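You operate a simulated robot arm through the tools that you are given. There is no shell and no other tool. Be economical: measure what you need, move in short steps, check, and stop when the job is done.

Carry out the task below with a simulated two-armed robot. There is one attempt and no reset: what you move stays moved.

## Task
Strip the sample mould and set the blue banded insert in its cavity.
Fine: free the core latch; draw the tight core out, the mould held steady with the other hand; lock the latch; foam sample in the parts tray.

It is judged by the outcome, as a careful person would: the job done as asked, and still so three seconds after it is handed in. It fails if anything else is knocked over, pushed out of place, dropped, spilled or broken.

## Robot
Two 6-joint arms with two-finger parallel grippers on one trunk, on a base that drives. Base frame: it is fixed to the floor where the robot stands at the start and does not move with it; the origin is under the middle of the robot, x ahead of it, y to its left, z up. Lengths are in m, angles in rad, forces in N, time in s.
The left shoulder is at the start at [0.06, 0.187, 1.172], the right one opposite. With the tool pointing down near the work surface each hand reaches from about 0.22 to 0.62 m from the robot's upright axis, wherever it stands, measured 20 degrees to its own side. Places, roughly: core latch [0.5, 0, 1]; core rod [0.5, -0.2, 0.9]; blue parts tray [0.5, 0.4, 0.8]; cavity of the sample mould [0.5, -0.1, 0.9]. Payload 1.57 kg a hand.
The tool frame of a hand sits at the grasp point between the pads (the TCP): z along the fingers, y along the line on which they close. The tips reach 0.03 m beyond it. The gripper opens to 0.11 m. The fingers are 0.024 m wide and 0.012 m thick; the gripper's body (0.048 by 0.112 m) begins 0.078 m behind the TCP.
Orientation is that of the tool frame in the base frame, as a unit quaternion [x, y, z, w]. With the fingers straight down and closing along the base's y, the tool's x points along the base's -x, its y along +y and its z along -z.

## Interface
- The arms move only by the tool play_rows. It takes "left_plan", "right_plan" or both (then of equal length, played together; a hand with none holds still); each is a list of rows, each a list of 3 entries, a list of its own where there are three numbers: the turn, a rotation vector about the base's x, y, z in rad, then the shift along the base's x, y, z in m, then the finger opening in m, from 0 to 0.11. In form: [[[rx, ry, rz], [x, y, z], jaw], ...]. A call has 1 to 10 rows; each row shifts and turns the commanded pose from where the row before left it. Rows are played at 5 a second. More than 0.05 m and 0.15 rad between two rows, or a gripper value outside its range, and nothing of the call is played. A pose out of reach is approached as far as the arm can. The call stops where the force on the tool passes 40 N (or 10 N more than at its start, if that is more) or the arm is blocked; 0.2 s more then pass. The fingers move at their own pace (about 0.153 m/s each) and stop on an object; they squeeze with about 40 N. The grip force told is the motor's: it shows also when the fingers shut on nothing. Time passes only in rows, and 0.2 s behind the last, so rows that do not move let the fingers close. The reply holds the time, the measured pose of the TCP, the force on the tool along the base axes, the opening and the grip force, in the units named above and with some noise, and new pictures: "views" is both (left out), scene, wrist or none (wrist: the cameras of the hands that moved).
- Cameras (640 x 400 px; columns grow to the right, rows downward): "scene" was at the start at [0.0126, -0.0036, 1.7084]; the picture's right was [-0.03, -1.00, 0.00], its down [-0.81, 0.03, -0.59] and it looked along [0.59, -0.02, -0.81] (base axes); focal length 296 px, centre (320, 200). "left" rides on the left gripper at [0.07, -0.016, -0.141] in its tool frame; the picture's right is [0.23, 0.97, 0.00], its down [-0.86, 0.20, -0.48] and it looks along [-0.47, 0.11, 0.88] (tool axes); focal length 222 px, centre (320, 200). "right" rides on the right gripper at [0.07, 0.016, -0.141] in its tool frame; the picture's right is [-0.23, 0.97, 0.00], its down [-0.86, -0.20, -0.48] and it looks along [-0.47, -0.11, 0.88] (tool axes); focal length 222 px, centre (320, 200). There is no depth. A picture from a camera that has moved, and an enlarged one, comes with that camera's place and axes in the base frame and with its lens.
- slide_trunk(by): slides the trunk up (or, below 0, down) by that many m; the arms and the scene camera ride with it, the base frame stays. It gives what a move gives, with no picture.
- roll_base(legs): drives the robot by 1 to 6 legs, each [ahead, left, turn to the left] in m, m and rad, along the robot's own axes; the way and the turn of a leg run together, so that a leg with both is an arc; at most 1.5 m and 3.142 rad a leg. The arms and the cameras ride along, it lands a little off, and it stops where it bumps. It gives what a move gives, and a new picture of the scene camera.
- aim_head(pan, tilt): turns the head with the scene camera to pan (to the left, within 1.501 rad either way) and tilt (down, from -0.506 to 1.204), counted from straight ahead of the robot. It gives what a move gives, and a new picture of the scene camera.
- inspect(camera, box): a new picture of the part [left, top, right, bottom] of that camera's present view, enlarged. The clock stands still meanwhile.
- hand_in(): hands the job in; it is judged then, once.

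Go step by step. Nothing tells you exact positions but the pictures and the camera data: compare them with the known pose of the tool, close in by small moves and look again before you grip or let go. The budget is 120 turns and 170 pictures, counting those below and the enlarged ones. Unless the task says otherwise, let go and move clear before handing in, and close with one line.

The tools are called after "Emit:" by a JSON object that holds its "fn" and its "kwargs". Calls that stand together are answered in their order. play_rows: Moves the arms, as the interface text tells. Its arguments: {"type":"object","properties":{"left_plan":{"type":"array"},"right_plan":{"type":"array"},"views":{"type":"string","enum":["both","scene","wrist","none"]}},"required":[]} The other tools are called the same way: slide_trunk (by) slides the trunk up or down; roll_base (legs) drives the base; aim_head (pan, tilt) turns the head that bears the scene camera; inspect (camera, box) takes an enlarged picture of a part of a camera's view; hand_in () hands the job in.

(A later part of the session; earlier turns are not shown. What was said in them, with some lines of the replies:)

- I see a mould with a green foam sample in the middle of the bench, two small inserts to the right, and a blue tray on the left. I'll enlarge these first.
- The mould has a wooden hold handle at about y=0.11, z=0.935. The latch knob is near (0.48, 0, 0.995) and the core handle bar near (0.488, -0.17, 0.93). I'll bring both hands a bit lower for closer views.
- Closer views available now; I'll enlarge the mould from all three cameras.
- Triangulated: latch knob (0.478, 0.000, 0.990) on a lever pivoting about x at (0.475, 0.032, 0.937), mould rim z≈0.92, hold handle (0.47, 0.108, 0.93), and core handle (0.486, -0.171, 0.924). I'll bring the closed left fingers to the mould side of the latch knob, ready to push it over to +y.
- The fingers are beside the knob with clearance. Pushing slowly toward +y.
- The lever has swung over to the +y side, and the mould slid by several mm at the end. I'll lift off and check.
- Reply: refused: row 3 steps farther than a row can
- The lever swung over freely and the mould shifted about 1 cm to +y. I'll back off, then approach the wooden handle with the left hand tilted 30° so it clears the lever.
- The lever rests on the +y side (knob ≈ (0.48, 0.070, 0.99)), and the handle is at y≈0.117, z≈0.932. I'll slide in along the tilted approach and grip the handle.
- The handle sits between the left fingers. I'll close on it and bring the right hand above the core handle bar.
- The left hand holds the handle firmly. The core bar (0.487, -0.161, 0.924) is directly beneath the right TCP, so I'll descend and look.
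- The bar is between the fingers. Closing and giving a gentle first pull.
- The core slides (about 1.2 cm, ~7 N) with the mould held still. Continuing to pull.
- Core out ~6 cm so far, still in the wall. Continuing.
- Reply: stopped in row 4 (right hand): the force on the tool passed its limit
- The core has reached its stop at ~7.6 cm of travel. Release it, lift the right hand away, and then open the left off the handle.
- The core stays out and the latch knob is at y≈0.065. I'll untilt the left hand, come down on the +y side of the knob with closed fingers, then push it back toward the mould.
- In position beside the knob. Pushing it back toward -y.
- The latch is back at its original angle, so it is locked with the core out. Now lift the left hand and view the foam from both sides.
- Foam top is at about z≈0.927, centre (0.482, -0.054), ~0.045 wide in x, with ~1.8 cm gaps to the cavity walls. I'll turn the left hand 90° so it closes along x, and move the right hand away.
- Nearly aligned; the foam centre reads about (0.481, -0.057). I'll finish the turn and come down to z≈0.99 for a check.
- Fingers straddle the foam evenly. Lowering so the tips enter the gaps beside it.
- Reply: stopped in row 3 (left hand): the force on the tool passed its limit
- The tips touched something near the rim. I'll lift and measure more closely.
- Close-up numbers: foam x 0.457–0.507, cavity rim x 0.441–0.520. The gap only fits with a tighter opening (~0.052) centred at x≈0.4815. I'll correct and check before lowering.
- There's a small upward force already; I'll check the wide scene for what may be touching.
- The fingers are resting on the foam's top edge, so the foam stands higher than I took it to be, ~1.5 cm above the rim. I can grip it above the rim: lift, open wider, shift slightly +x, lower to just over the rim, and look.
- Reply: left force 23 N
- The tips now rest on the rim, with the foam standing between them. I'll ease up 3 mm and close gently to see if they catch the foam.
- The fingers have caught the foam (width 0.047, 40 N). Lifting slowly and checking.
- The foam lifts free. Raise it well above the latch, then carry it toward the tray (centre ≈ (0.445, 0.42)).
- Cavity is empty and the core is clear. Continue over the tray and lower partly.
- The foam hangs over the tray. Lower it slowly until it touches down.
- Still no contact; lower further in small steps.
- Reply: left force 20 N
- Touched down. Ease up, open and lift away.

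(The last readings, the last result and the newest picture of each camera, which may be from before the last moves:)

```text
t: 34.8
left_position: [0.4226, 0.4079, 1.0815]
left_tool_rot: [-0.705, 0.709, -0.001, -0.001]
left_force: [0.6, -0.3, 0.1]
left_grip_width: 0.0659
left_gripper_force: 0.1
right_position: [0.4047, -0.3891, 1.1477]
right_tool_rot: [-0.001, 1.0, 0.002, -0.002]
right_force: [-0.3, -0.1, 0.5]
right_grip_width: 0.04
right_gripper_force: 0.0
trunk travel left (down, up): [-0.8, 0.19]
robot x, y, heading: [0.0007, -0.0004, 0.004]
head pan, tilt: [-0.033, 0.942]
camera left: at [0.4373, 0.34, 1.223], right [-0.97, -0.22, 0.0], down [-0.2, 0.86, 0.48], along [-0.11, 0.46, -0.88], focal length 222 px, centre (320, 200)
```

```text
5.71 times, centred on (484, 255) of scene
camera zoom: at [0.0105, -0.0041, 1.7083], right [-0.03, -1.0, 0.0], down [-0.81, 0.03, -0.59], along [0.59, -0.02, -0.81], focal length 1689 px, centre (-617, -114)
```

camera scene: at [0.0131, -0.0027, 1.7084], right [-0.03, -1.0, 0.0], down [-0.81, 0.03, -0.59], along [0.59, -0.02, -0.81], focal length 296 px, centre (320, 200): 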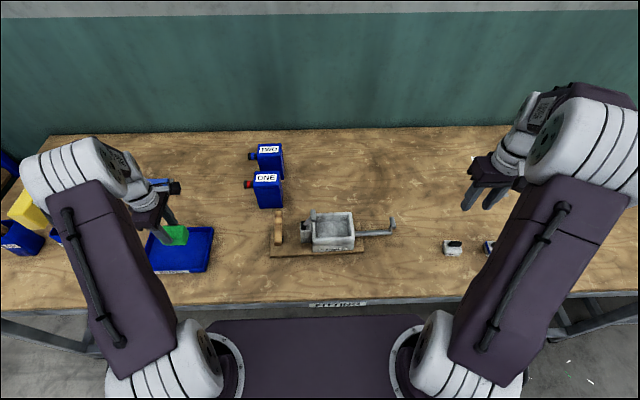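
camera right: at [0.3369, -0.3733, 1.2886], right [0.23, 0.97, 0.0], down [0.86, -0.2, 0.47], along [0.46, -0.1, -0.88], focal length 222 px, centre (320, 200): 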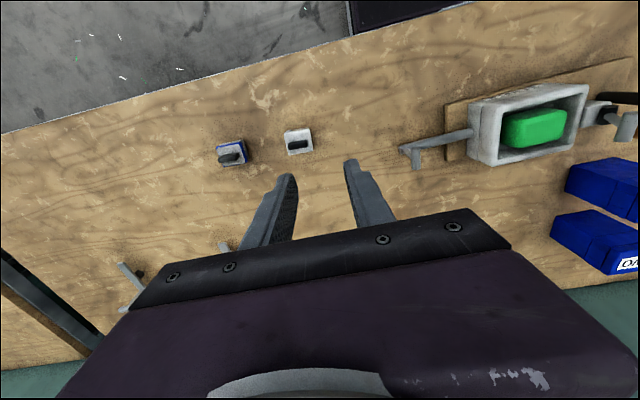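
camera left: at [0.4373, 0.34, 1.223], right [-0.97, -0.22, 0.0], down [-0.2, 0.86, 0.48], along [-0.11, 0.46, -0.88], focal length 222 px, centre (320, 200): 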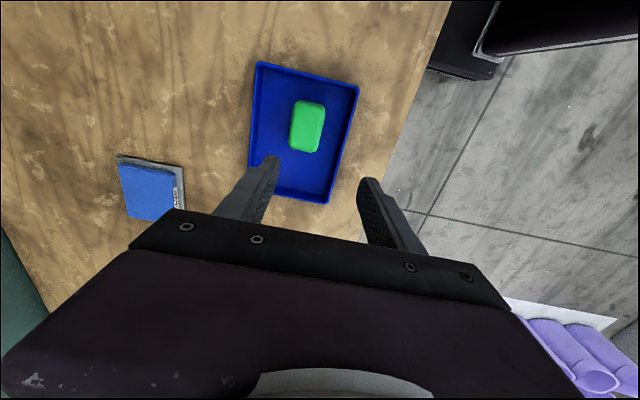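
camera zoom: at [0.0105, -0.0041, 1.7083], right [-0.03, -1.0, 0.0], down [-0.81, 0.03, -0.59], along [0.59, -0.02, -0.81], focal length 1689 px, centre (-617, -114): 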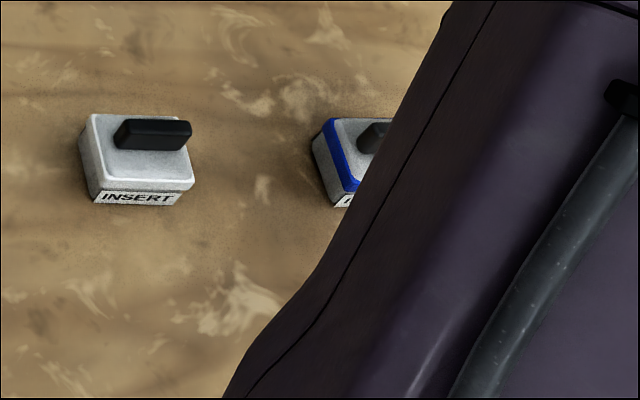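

The foam sits in the tray. The blue-banded insert's fin is near (0.417, -0.56, 0.895), running along y. It's beyond comfortable reach, so I'll raise the left hand, turn the right hand -90°, then shift the base 0.15 m to the right.

Emit:
{"fn": "play_rows", "kwargs": {"left_plan": [[[0, 0, 0], [-0.02, 0, 0.03], 0.066], [[0, 0, 0], [-0.02, 0, 0.03], 0.066], [[0, 0, 0], [-0.02, 0, 0.03], 0.066], [[0, 0, 0], [-0.02, 0, 0.03], 0.066], [[0, 0, 0], [0, 0, 0], 0.066], [[0, 0, 0], [0, 0, 0], 0.066], [[0, 0, 0], [0, 0, 0], 0.066], [[0, 0, 0], [0, 0, 0], 0.066], [[0, 0, 0], [0, 0, 0], 0.066], [[0, 0, 0], [0, 0, 0], 0.066]], "right_plan": [[[0, 0, -0.15], [0, 0, 0], 0.04], [[0, 0, -0.15], [0, 0, 0], 0.04], [[0, 0, -0.15], [0, 0, 0], 0.04], [[0, 0, -0.15], [0, 0, 0], 0.04], [[0, 0, -0.15], [0, 0, 0], 0.04], [[0, 0, -0.15], [0, 0, 0], 0.04], [[0, 0, -0.15], [0, 0, 0], 0.04], [[0, 0, -0.15], [0, 0, 0], 0.04], [[0, 0, -0.15], [0, 0, 0], 0.04], [[0, 0, -0.15], [0, 0, 0], 0.04]], "views": "none"}}

Emit:
{"fn": "roll_base", "kwargs": {"legs": [[0, -0.15, 0]]}}

```text
t: 37.0
left_position: [0.3438, 0.4089, 1.2006]
left_tool_rot: [-0.705, 0.709, -0.002, -0.001]
left_force: [-0.2, 0.6, 0.1]
left_grip_width: 0.066
left_gripper_force: 0.0
right_position: [0.406, -0.3886, 1.147]
right_tool_rot: [0.682, 0.731, 0.002, 0.0]
right_force: [0.2, -0.1, -0.1]
right_grip_width: 0.0401
right_gripper_force: 0.0
trunk travel left (down, up): [-0.8, 0.19]
robot x, y, heading: [-0.0015, 0.0013, 0.001]
head pan, tilt: [-0.033, 0.942]
```

```text
t: 38.3
left_position: [0.3438, 0.2621, 1.1991]
left_tool_rot: [-0.706, 0.708, -0.001, -0.001]
left_force: [-0.3, -0.5, 0.0]
left_grip_width: 0.066
left_gripper_force: 0.1
right_position: [0.4072, -0.5362, 1.1475]
right_tool_rot: [0.68, 0.733, 0.002, 0.0]
right_force: [0.8, 0.1, 0.9]
right_grip_width: 0.04
right_gripper_force: 0.0
trunk travel left (down, up): [-0.8, 0.19]
robot x, y, heading: [-0.0034, -0.1481, 0.003]
head pan, tilt: [-0.033, 0.942]
camera scene: at [0.0128, -0.1497, 1.7084], right [-0.03, -1.0, 0.0], down [-0.81, 0.02, -0.59], along [0.59, -0.02, -0.81], focal length 296 px, centre (320, 200)
```

scene: 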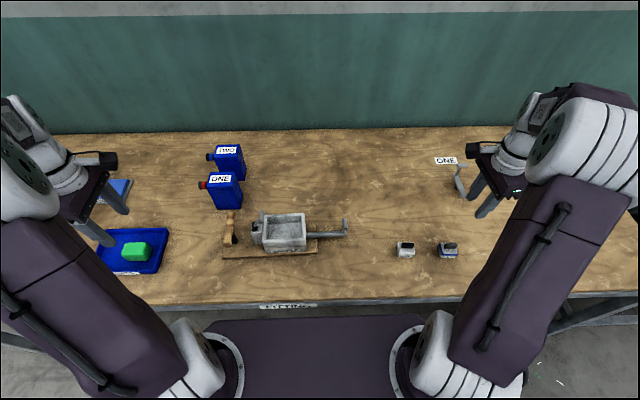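

Both inserts are now visible. I'll enlarge them and the cavity.

Emit:
{"fn": "inspect", "kwargs": {"camera": "scene", "box": [385, 225, 481, 285]}}

Emit:
{"fn": "inspect", "kwargs": {"camera": "scene", "box": [228, 203, 324, 263]}}

Emit:
{"fn": "play_rows", "kwargs": {"right_plan": [[[0, 0, -0.07], [0.005, -0.012, -0.03], 0.04], [[0, 0, -0.07], [0.005, -0.012, -0.03], 0.04], [[0, 0, 0], [0, 0, -0.03], 0.04]], "views": "wrist"}}

```text
6.67 times, centred on (433, 255) of scene
camera zoom: at [0.0128, -0.1497, 1.7084], right [-0.03, -1.0, 0.0], down [-0.81, 0.02, -0.59], along [0.59, -0.02, -0.81], focal length 1971 px, centre (-433, -167)
```

zoom: 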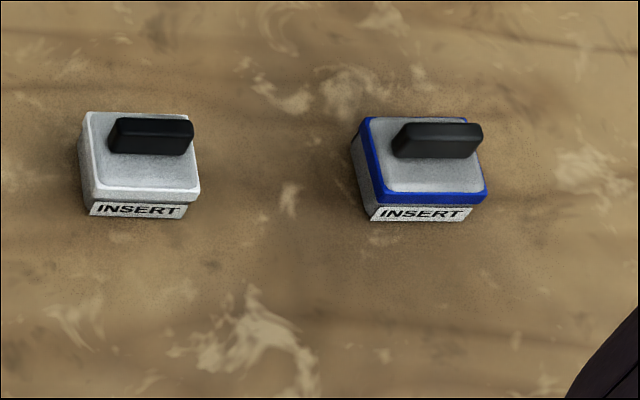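

```text
6.67 times, centred on (276, 233) of scene
camera zoom: at [0.0128, -0.1497, 1.7084], right [-0.03, -1.0, 0.0], down [-0.81, 0.02, -0.59], along [0.59, -0.02, -0.81], focal length 1971 px, centre (613, -20)
```

zoom: 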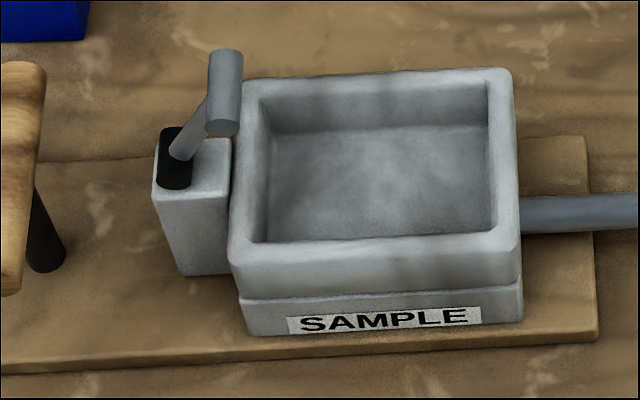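

```text
t: 39.1
left_position: [0.3445, 0.2568, 1.2005]
left_tool_rot: [-0.706, 0.708, 0.0, 0.0]
left_force: [0.3, -0.4, -0.1]
left_grip_width: 0.0662
left_gripper_force: 0.0
right_position: [0.4175, -0.5638, 1.0567]
right_tool_rot: [0.731, 0.683, 0.002, 0.0]
right_force: [-0.3, -0.4, -0.3]
right_grip_width: 0.0402
right_gripper_force: 0.1
trunk travel left (down, up): [-0.8, 0.19]
robot x, y, heading: [0.0006, -0.1474, -0.001]
head pan, tilt: [-0.033, 0.942]
camera right: at [0.4373, -0.4954, 1.1987], right [0.96, -0.29, 0.0], down [-0.26, -0.84, 0.47], along [-0.14, -0.45, -0.88], focal length 222 px, centre (320, 200)
```

right: 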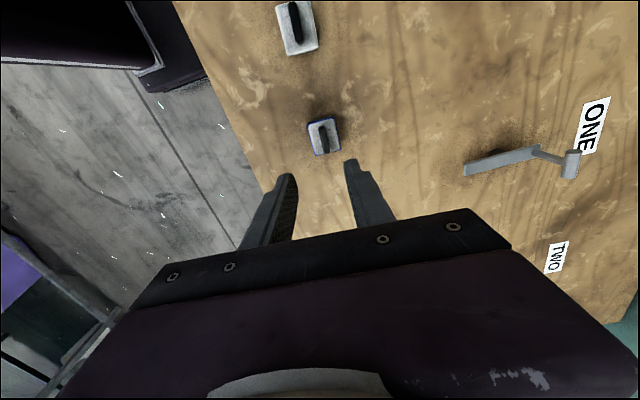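

Emit:
{"fn": "inspect", "kwargs": {"camera": "right", "box": [250, 90, 410, 190]}}

```text
4.00 times, centred on (330, 140) of right
camera zoom: at [0.4373, -0.4954, 1.1987], right [0.96, -0.29, 0.0], down [-0.26, -0.84, 0.47], along [-0.14, -0.45, -0.88], focal length 888 px, centre (280, 440)
```

zoom: 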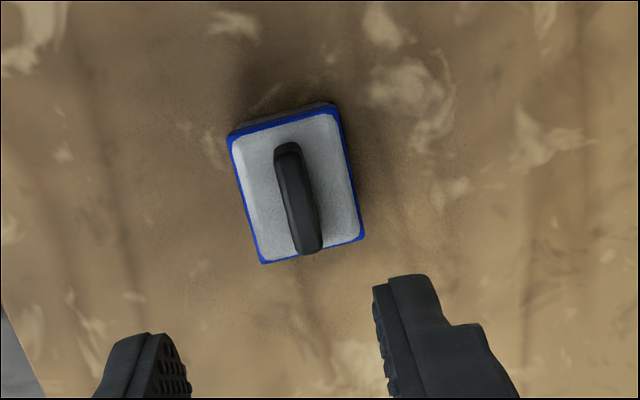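

The fin is at about (0.4195, -0.563) with yaw matching the gripper. Descending toward it with narrow opening.

Emit:
{"fn": "play_rows", "kwargs": {"right_plan": [[[0, 0, 0], [0.002, 0, -0.045], 0.045], [[0, 0, 0], [0, 0, -0.045], 0.045], [[0, 0, 0], [0, 0, -0.035], 0.045]], "views": "wrist"}}

Emit:
{"fn": "inspect", "kwargs": {"camera": "scene", "box": [385, 225, 481, 285]}}

Emit:
{"fn": "inspect", "kwargs": {"camera": "right", "box": [250, 110, 410, 210]}}

```text
t: 39.9
left_position: [0.3451, 0.2589, 1.1995]
left_tool_rot: [-0.706, 0.708, -0.001, -0.001]
left_force: [0.2, -0.3, -0.4]
left_grip_width: 0.0659
left_gripper_force: 0.1
right_position: [0.4185, -0.563, 0.9308]
right_tool_rot: [0.73, 0.683, 0.003, 0.001]
right_force: [0.0, -0.1, -0.3]
right_grip_width: 0.045
right_gripper_force: 0.0
trunk travel left (down, up): [-0.8, 0.19]
robot x, y, heading: [0.0019, -0.1463, 0.0]
head pan, tilt: [-0.033, 0.942]
camera right: at [0.4391, -0.4944, 1.0731], right [0.96, -0.29, 0.0], down [-0.26, -0.84, 0.47], along [-0.14, -0.45, -0.88], focal length 222 px, centre (320, 200)
```

right: 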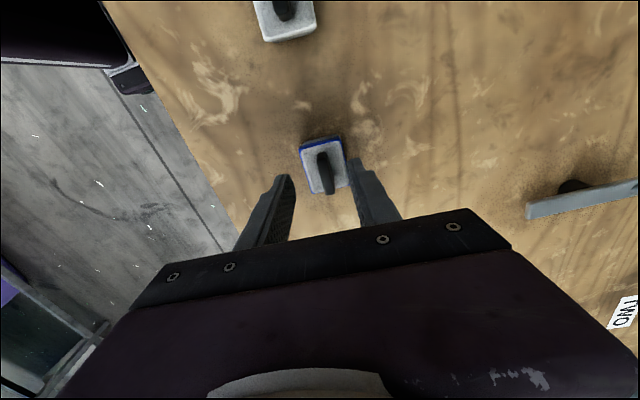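

```text
6.67 times, centred on (433, 255) of scene
camera zoom: at [0.013, -0.1535, 1.7084], right [-0.03, -1.0, 0.0], down [-0.81, 0.03, -0.59], along [0.59, -0.02, -0.81], focal length 1971 px, centre (-433, -167)
```

zoom: 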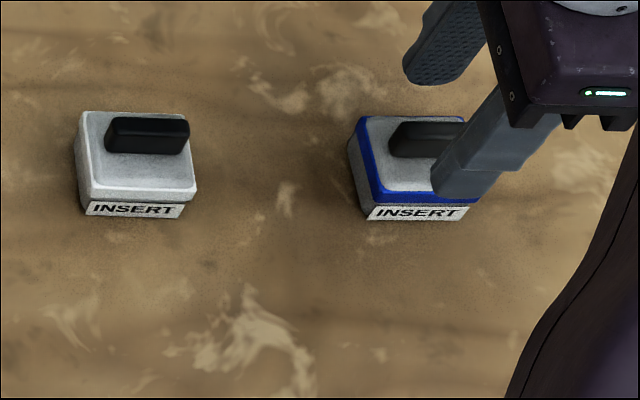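

```text
4.00 times, centred on (330, 160) of right
camera zoom: at [0.4391, -0.4944, 1.0731], right [0.96, -0.29, 0.0], down [-0.26, -0.84, 0.47], along [-0.14, -0.45, -0.88], focal length 888 px, centre (280, 360)
```

zoom: 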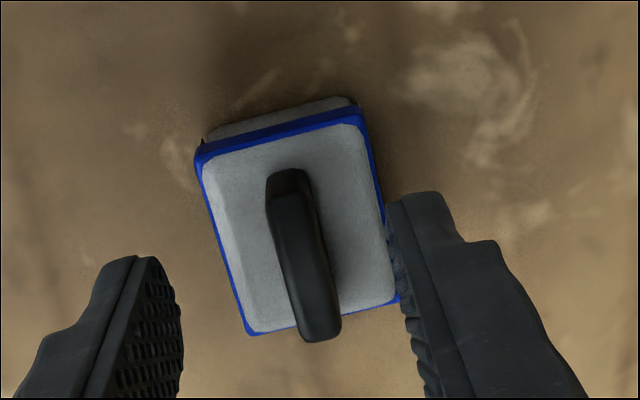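

Fin centre is ~3 mm in +x of the tips' middle. Shift and lower by small steps.

Emit:
{"fn": "play_rows", "kwargs": {"right_plan": [[[0, 0, 0], [0.003, 0, -0.004], 0.045], [[0, 0, 0], [0, 0, -0.004], 0.045], [[0, 0, 0], [0, 0, -0.003], 0.045]], "views": "none"}}

Emit:
{"fn": "inspect", "kwargs": {"camera": "right", "box": [250, 110, 410, 210]}}

Emit:
{"fn": "inspect", "kwargs": {"camera": "scene", "box": [417, 235, 481, 275]}}

```text
t: 40.7
left_position: [0.345, 0.2597, 1.1995]
left_tool_rot: [-0.705, 0.709, -0.001, -0.001]
left_force: [-0.5, -0.2, 0.4]
left_grip_width: 0.0662
left_gripper_force: 0.1
right_position: [0.4217, -0.5621, 0.9208]
right_tool_rot: [0.73, 0.684, 0.003, 0.0]
right_force: [-0.3, -0.2, -0.5]
right_grip_width: 0.0449
right_gripper_force: 0.2
trunk travel left (down, up): [-0.8, 0.19]
robot x, y, heading: [-0.0009, -0.154, 0.005]
head pan, tilt: [-0.033, 0.942]
```

```text
4.00 times, centred on (330, 160) of right
camera zoom: at [0.4419, -0.4942, 1.0622], right [0.96, -0.29, 0.0], down [-0.26, -0.84, 0.47], along [-0.14, -0.45, -0.88], focal length 888 px, centre (280, 360)
```

zoom: 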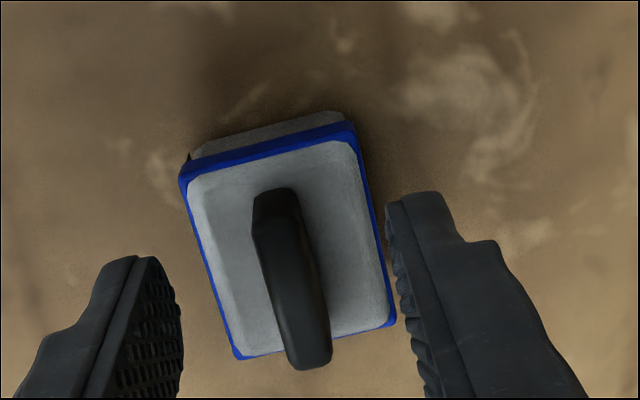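

```text
10.00 times, centred on (449, 255) of scene
camera zoom: at [0.0127, -0.1533, 1.7084], right [-0.03, -1.0, 0.0], down [-0.81, 0.03, -0.59], along [0.59, -0.02, -0.81], focal length 2956 px, centre (-970, -350)
```

zoom: 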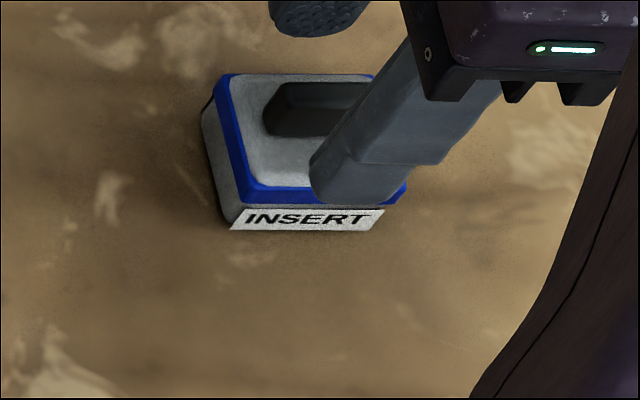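

Emit:
{"fn": "play_rows", "kwargs": {"right_plan": [[[0, 0, 0], [0, 0, -0.004], 0.045], [[0, 0, 0], [0, 0, -0.004], 0.045], [[0, 0, 0], [0, 0, 0], 0.02], [[0, 0, 0], [0, 0, 0], 0.0], [[0, 0, 0], [0, 0, 0], 0.0]], "views": "none"}}

Emit:
{"fn": "inspect", "kwargs": {"camera": "right", "box": [250, 110, 410, 210]}}

```text
t: 41.9
left_position: [0.3436, 0.2596, 1.2004]
left_tool_rot: [-0.706, 0.709, -0.001, -0.001]
left_force: [-0.7, -0.7, 0.5]
left_grip_width: 0.0659
left_gripper_force: 0.0
right_position: [0.422, -0.5631, 0.9127]
right_tool_rot: [0.731, 0.683, 0.003, 0.0]
right_force: [1.5, -0.4, 1.1]
right_grip_width: 0.0094
right_gripper_force: 27.6
trunk travel left (down, up): [-0.8, 0.19]
robot x, y, heading: [-0.0002, -0.1495, 0.002]
head pan, tilt: [-0.033, 0.942]
```

```text
4.00 times, centred on (330, 160) of right
camera zoom: at [0.4421, -0.4943, 1.0546], right [0.96, -0.29, 0.0], down [-0.26, -0.84, 0.47], along [-0.14, -0.46, -0.88], focal length 888 px, centre (280, 360)
```

zoom: 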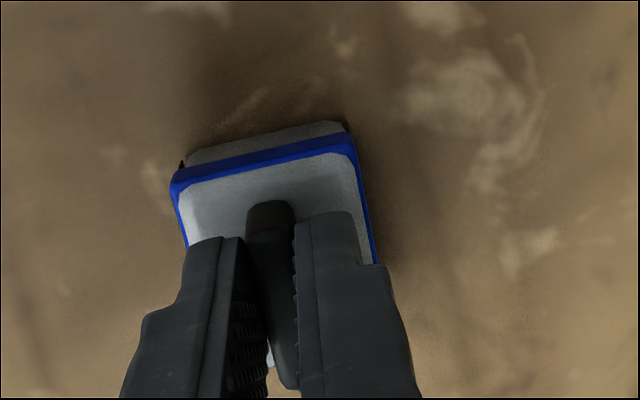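

The fin is gripped (9 mm). Lift high and carry toward the mould, aligning the yaw.

Emit:
{"fn": "play_rows", "kwargs": {"right_plan": [[[0, 0, 0], [0, 0, 0.02], 0], [[0, 0, 0], [0, 0, 0.045], 0], [[0, 0, 0], [0, 0, 0.045], 0], [[0, 0, 0], [0, 0, 0.045], 0], [[0, 0, 0], [0, 0, 0.035], 0]], "views": "scene"}}

Emit:
{"fn": "play_rows", "kwargs": {"right_plan": [[[0, 0, 0.01], [0.006, 0.045, 0], 0], [[0, 0, 0.01], [0.006, 0.045, 0], 0], [[0, 0, 0.01], [0.006, 0.045, 0], 0], [[0, 0, 0.01], [0.006, 0.045, 0], 0], [[0, 0, 0.01], [0.006, 0.045, 0], 0], [[0, 0, 0.01], [0.006, 0.045, 0], 0], [[0, 0, 0.005], [0.006, 0.045, 0], 0], [[0, 0, 0], [0.006, 0.045, 0], 0], [[0, 0, 0], [0.006, 0.045, 0], 0], [[0, 0, 0], [0.006, 0.045, 0], 0]], "views": "both"}}

```text
t: 43.1
left_position: [0.3426, 0.259, 1.1994]
left_tool_rot: [-0.706, 0.709, -0.001, -0.001]
left_force: [-0.6, 0.8, -0.7]
left_grip_width: 0.0662
left_gripper_force: 0.0
right_position: [0.4219, -0.5621, 1.102]
right_tool_rot: [0.73, 0.683, 0.002, 0.0]
right_force: [-1.2, -0.4, -1.6]
right_grip_width: 0.0095
right_gripper_force: 28.2
trunk travel left (down, up): [-0.8, 0.19]
robot x, y, heading: [0.0032, -0.1462, 0.002]
head pan, tilt: [-0.033, 0.942]
camera scene: at [0.0121, -0.1528, 1.7083], right [-0.03, -1.0, 0.0], down [-0.81, 0.03, -0.59], along [0.59, -0.02, -0.81], focal length 296 px, centre (320, 200)
```

scene: 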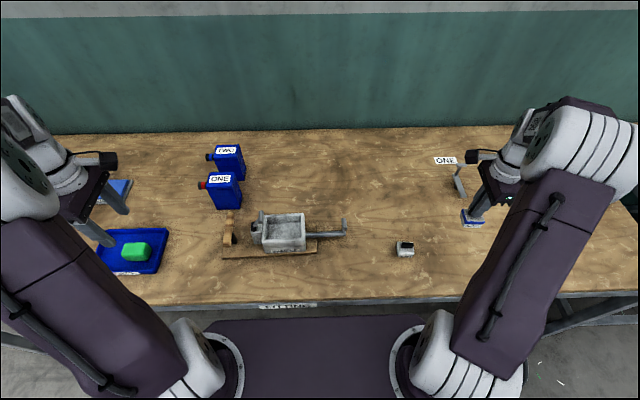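

```text
t: 45.3
left_position: [0.3453, 0.2606, 1.1988]
left_tool_rot: [-0.706, 0.708, -0.001, -0.002]
left_force: [-0.1, 0.3, -1.0]
left_grip_width: 0.066
left_gripper_force: 0.0
right_position: [0.4822, -0.1085, 1.1029]
right_tool_rot: [0.707, 0.707, 0.002, 0.001]
right_force: [-0.3, 0.4, -1.7]
right_grip_width: 0.0096
right_gripper_force: 28.1
trunk travel left (down, up): [-0.8, 0.19]
robot x, y, heading: [-0.0029, -0.1508, 0.002]
head pan, tilt: [-0.033, 0.942]
camera scene: at [0.0137, -0.1509, 1.7084], right [-0.03, -1.0, 0.0], down [-0.81, 0.03, -0.59], along [0.59, -0.02, -0.81], focal length 296 px, centre (320, 200)
camera right: at [0.4977, -0.0397, 1.2446], right [0.97, -0.23, 0.0], down [-0.2, -0.86, 0.48], along [-0.11, -0.46, -0.88], focal length 222 px, centre (320, 200)
```

scene: 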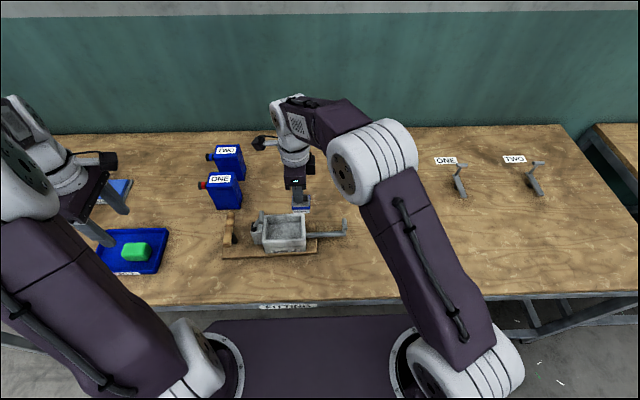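
right: 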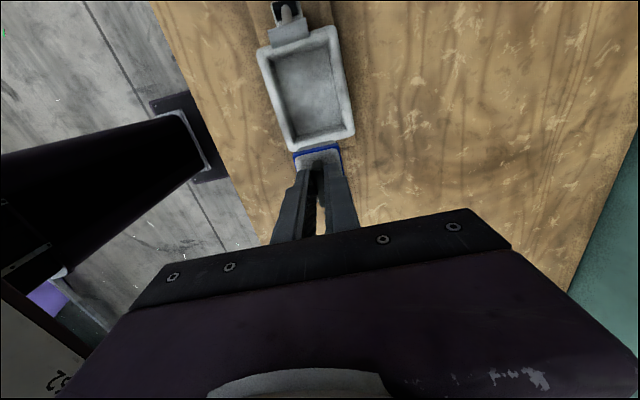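

Nearly over the mould. Advance to the cavity centre and enlarge the view.

Emit:
{"fn": "play_rows", "kwargs": {"right_plan": [[[0, 0, 0], [0.0, 0.04, 0], 0], [[0, 0, 0], [0.0, 0.013, 0], 0]], "views": "none"}}

Emit:
{"fn": "inspect", "kwargs": {"camera": "right", "box": [230, 40, 422, 240]}}

Emit:
{"fn": "inspect", "kwargs": {"camera": "scene", "box": [228, 183, 340, 263]}}

```text
t: 45.9
left_position: [0.3445, 0.2608, 1.1978]
left_tool_rot: [-0.705, 0.709, -0.001, 0.0]
left_force: [0.6, 1.4, -0.9]
left_grip_width: 0.0661
left_gripper_force: 0.1
right_position: [0.4825, -0.0577, 1.1028]
right_tool_rot: [0.708, 0.707, 0.001, 0.0]
right_force: [0.5, 0.1, -1.9]
right_grip_width: 0.0095
right_gripper_force: 27.6
trunk travel left (down, up): [-0.8, 0.19]
robot x, y, heading: [-0.0008, -0.1501, 0.003]
head pan, tilt: [-0.033, 0.942]
```

```text
2.00 times, centred on (326, 140) of right
camera zoom: at [0.4983, 0.0122, 1.2449], right [0.97, -0.23, 0.0], down [-0.2, -0.86, 0.48], along [-0.11, -0.46, -0.88], focal length 444 px, centre (308, 320)
```

zoom: 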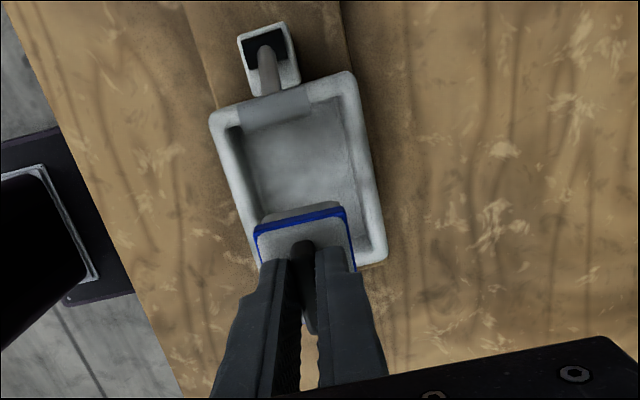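

```text
5.00 times, centred on (284, 223) of scene
camera zoom: at [0.0135, -0.1517, 1.7084], right [-0.03, -1.0, 0.0], down [-0.81, 0.03, -0.59], along [0.59, -0.02, -0.81], focal length 1478 px, centre (500, 85)
```

zoom: 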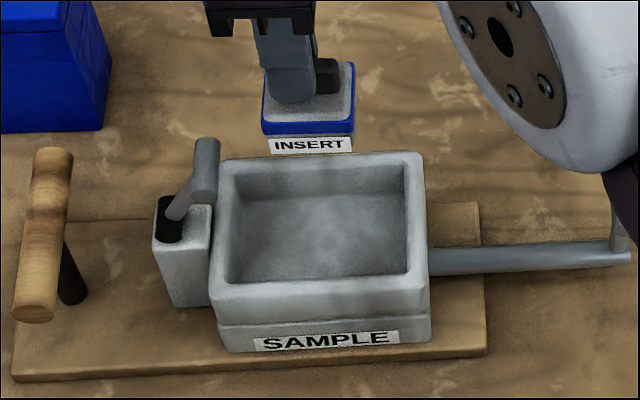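

The insert is centred over the cavity within a few mm. Lowering in stages.

Emit:
{"fn": "play_rows", "kwargs": {"right_plan": [[[0, 0, 0], [0.0, 0.003, -0.045], 0], [[0, 0, 0], [0.0, 0, -0.045], 0], [[0, 0, 0], [0.0, 0, -0.02], 0], [[0, 0, 0], [0.0, 0, -0.006], 0]], "views": "none"}}

Emit:
{"fn": "inspect", "kwargs": {"camera": "right", "box": [230, 40, 422, 240]}}

Emit:
{"fn": "inspect", "kwargs": {"camera": "scene", "box": [228, 193, 340, 263]}}

```text
t: 46.9
left_position: [0.3439, 0.2598, 1.1992]
left_tool_rot: [-0.706, 0.708, -0.001, -0.001]
left_force: [0.2, 0.6, 0.6]
left_grip_width: 0.0658
left_gripper_force: 0.0
right_position: [0.4815, -0.0574, 0.987]
right_tool_rot: [0.708, 0.707, 0.003, 0.0]
right_force: [-0.3, -0.3, -0.9]
right_grip_width: 0.0095
right_gripper_force: 27.7
trunk travel left (down, up): [-0.8, 0.19]
robot x, y, heading: [0.0022, -0.1519, 0.001]
head pan, tilt: [-0.033, 0.942]
```

```text
2.00 times, centred on (326, 140) of right
camera zoom: at [0.4981, 0.0133, 1.1283], right [0.97, -0.23, 0.0], down [-0.2, -0.86, 0.47], along [-0.11, -0.46, -0.88], focal length 444 px, centre (308, 320)
```

zoom: 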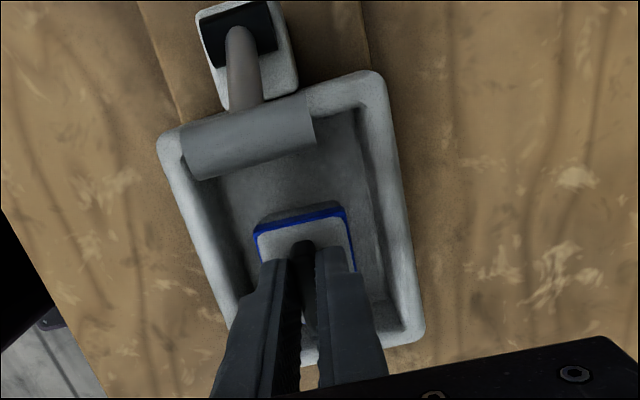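

```text
5.71 times, centred on (284, 228) of scene
camera zoom: at [0.0132, -0.1528, 1.7084], right [-0.03, -1.0, 0.0], down [-0.81, 0.03, -0.59], along [0.59, -0.02, -0.81], focal length 1689 px, centre (526, 40)
```

zoom: 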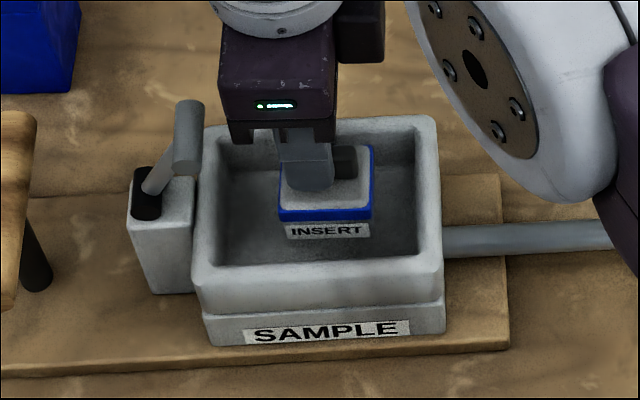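

The insert is inside the walls. Lower until it seats.

Emit:
{"fn": "play_rows", "kwargs": {"right_plan": [[[0, 0, 0], [0.0, 0.002, -0.008], 0], [[0, 0, 0], [0.0, 0, -0.006], 0], [[0, 0, 0], [0.0, 0, -0.005], 0], [[0, 0, 0], [0.0, 0, -0.004], 0]], "views": "none"}}

Emit:
{"fn": "inspect", "kwargs": {"camera": "scene", "box": [228, 193, 340, 263]}}

```text
t: 47.9
left_position: [0.3429, 0.2598, 1.2004]
left_tool_rot: [-0.706, 0.708, -0.001, 0.0]
left_force: [-0.2, -1.0, 0.2]
left_grip_width: 0.066
left_gripper_force: 0.0
right_position: [0.4813, -0.0551, 0.966]
right_tool_rot: [0.708, 0.707, 0.004, 0.001]
right_force: [2.2, 0.1, 4.7]
right_grip_width: 0.0093
right_gripper_force: 28.2
trunk travel left (down, up): [-0.8, 0.19]
robot x, y, heading: [-0.0017, -0.1463, 0.002]
head pan, tilt: [-0.033, 0.942]
```

```text
5.71 times, centred on (284, 228) of scene
camera zoom: at [0.0115, -0.1539, 1.7085], right [-0.03, -1.0, 0.0], down [-0.81, 0.03, -0.59], along [0.59, -0.02, -0.81], focal length 1689 px, centre (526, 40)
```

zoom: 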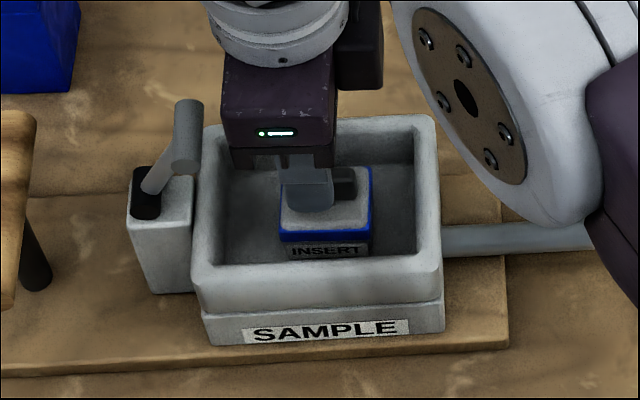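

It has touched the cavity floor. One more mm, then release with a modest opening and rise.

Emit:
{"fn": "play_rows", "kwargs": {"right_plan": [[[0, 0, 0], [0.0, 0, -0.001], 0], [[0, 0, 0], [0.0, 0, 0], 0.015], [[0, 0, 0], [0.0, 0, 0], 0.03], [[0, 0, 0], [0.0, 0, 0.015], 0.03], [[0, 0, 0], [0.0, 0, 0.04], 0.03], [[0, 0, 0], [0.0, 0, 0.045], 0.03], [[0, 0, 0], [0.0, -0.02, 0.04], 0.03], [[0, 0, 0], [-0.01, -0.045, 0], 0.03], [[0, 0, 0], [-0.01, -0.045, 0], 0.03], [[0, 0, 0], [-0.01, -0.045, 0], 0.03]], "views": "scene"}}

Emit:
{"fn": "inspect", "kwargs": {"camera": "scene", "box": [218, 193, 360, 273]}}

Emit:
{"fn": "inspect", "kwargs": {"camera": "right", "box": [220, 0, 420, 125]}}

```text
t: 50.1
left_position: [0.3426, 0.2569, 1.1997]
left_tool_rot: [-0.706, 0.708, 0.001, 0.001]
left_force: [-0.2, 0.3, -0.2]
left_grip_width: 0.0658
left_gripper_force: 0.2
right_position: [0.4513, -0.2116, 1.1023]
right_tool_rot: [0.707, 0.707, 0.003, 0.0]
right_force: [0.0, 0.2, 0.5]
right_grip_width: 0.03
right_gripper_force: 0.1
trunk travel left (down, up): [-0.8, 0.19]
robot x, y, heading: [-0.0023, -0.1511, -0.003]
head pan, tilt: [-0.033, 0.942]
camera scene: at [0.0122, -0.1551, 1.7084], right [-0.03, -1.0, 0.0], down [-0.81, 0.03, -0.59], along [0.59, -0.02, -0.81], focal length 296 px, centre (320, 200)
```

scene: 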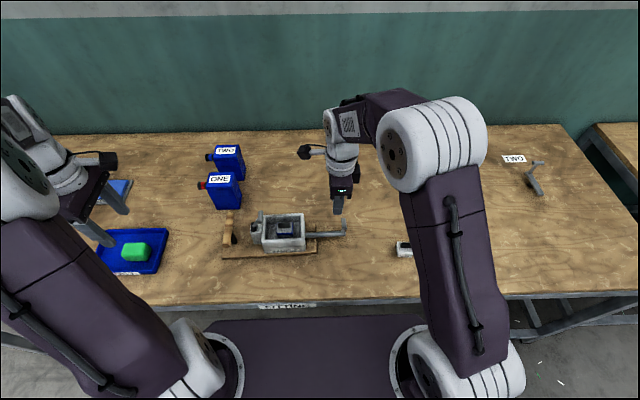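

```text
4.51 times, centred on (289, 233) of scene
camera zoom: at [0.0122, -0.1551, 1.7084], right [-0.03, -1.0, 0.0], down [-0.81, 0.03, -0.59], along [0.59, -0.02, -0.81], focal length 1332 px, centre (460, 51)
```

zoom: 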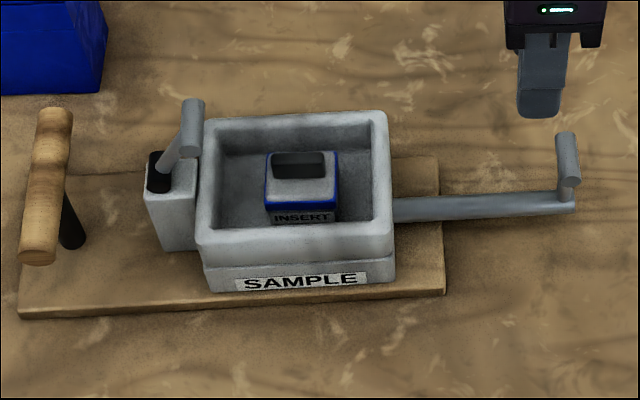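

```text
3.20 times, centred on (320, 62) of right
camera zoom: at [0.4675, -0.142, 1.2443], right [0.97, -0.23, 0.0], down [-0.2, -0.86, 0.47], along [-0.11, -0.46, -0.88], focal length 711 px, centre (320, 640)
```

zoom: 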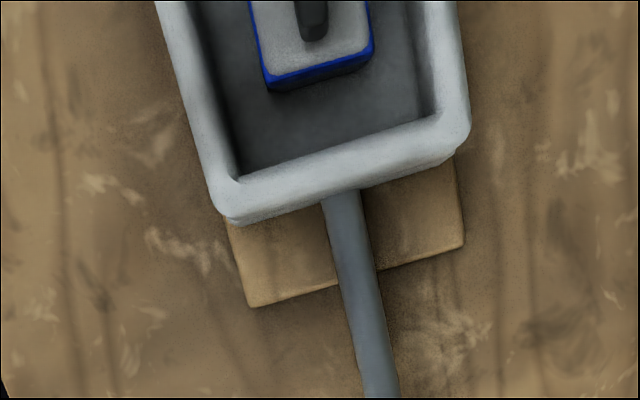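

The insert sits flat in the cavity with its label forward, and the core is out. The latch is back at its locked angle, the foam is in the parts tray, and both hands are clear, so I'm handing in.

Emit:
{"fn": "hand_in", "kwargs": {}}

```text
The job is handed in.
```

The job is handed in: the latch was freed, the core drawn out to its stop with the mould held by its handle, the latch locked again, the foam put in the parts tray and the blue banded insert set in the cavity; the mould slid about 1 cm to the left on the bench while I freed the latch.
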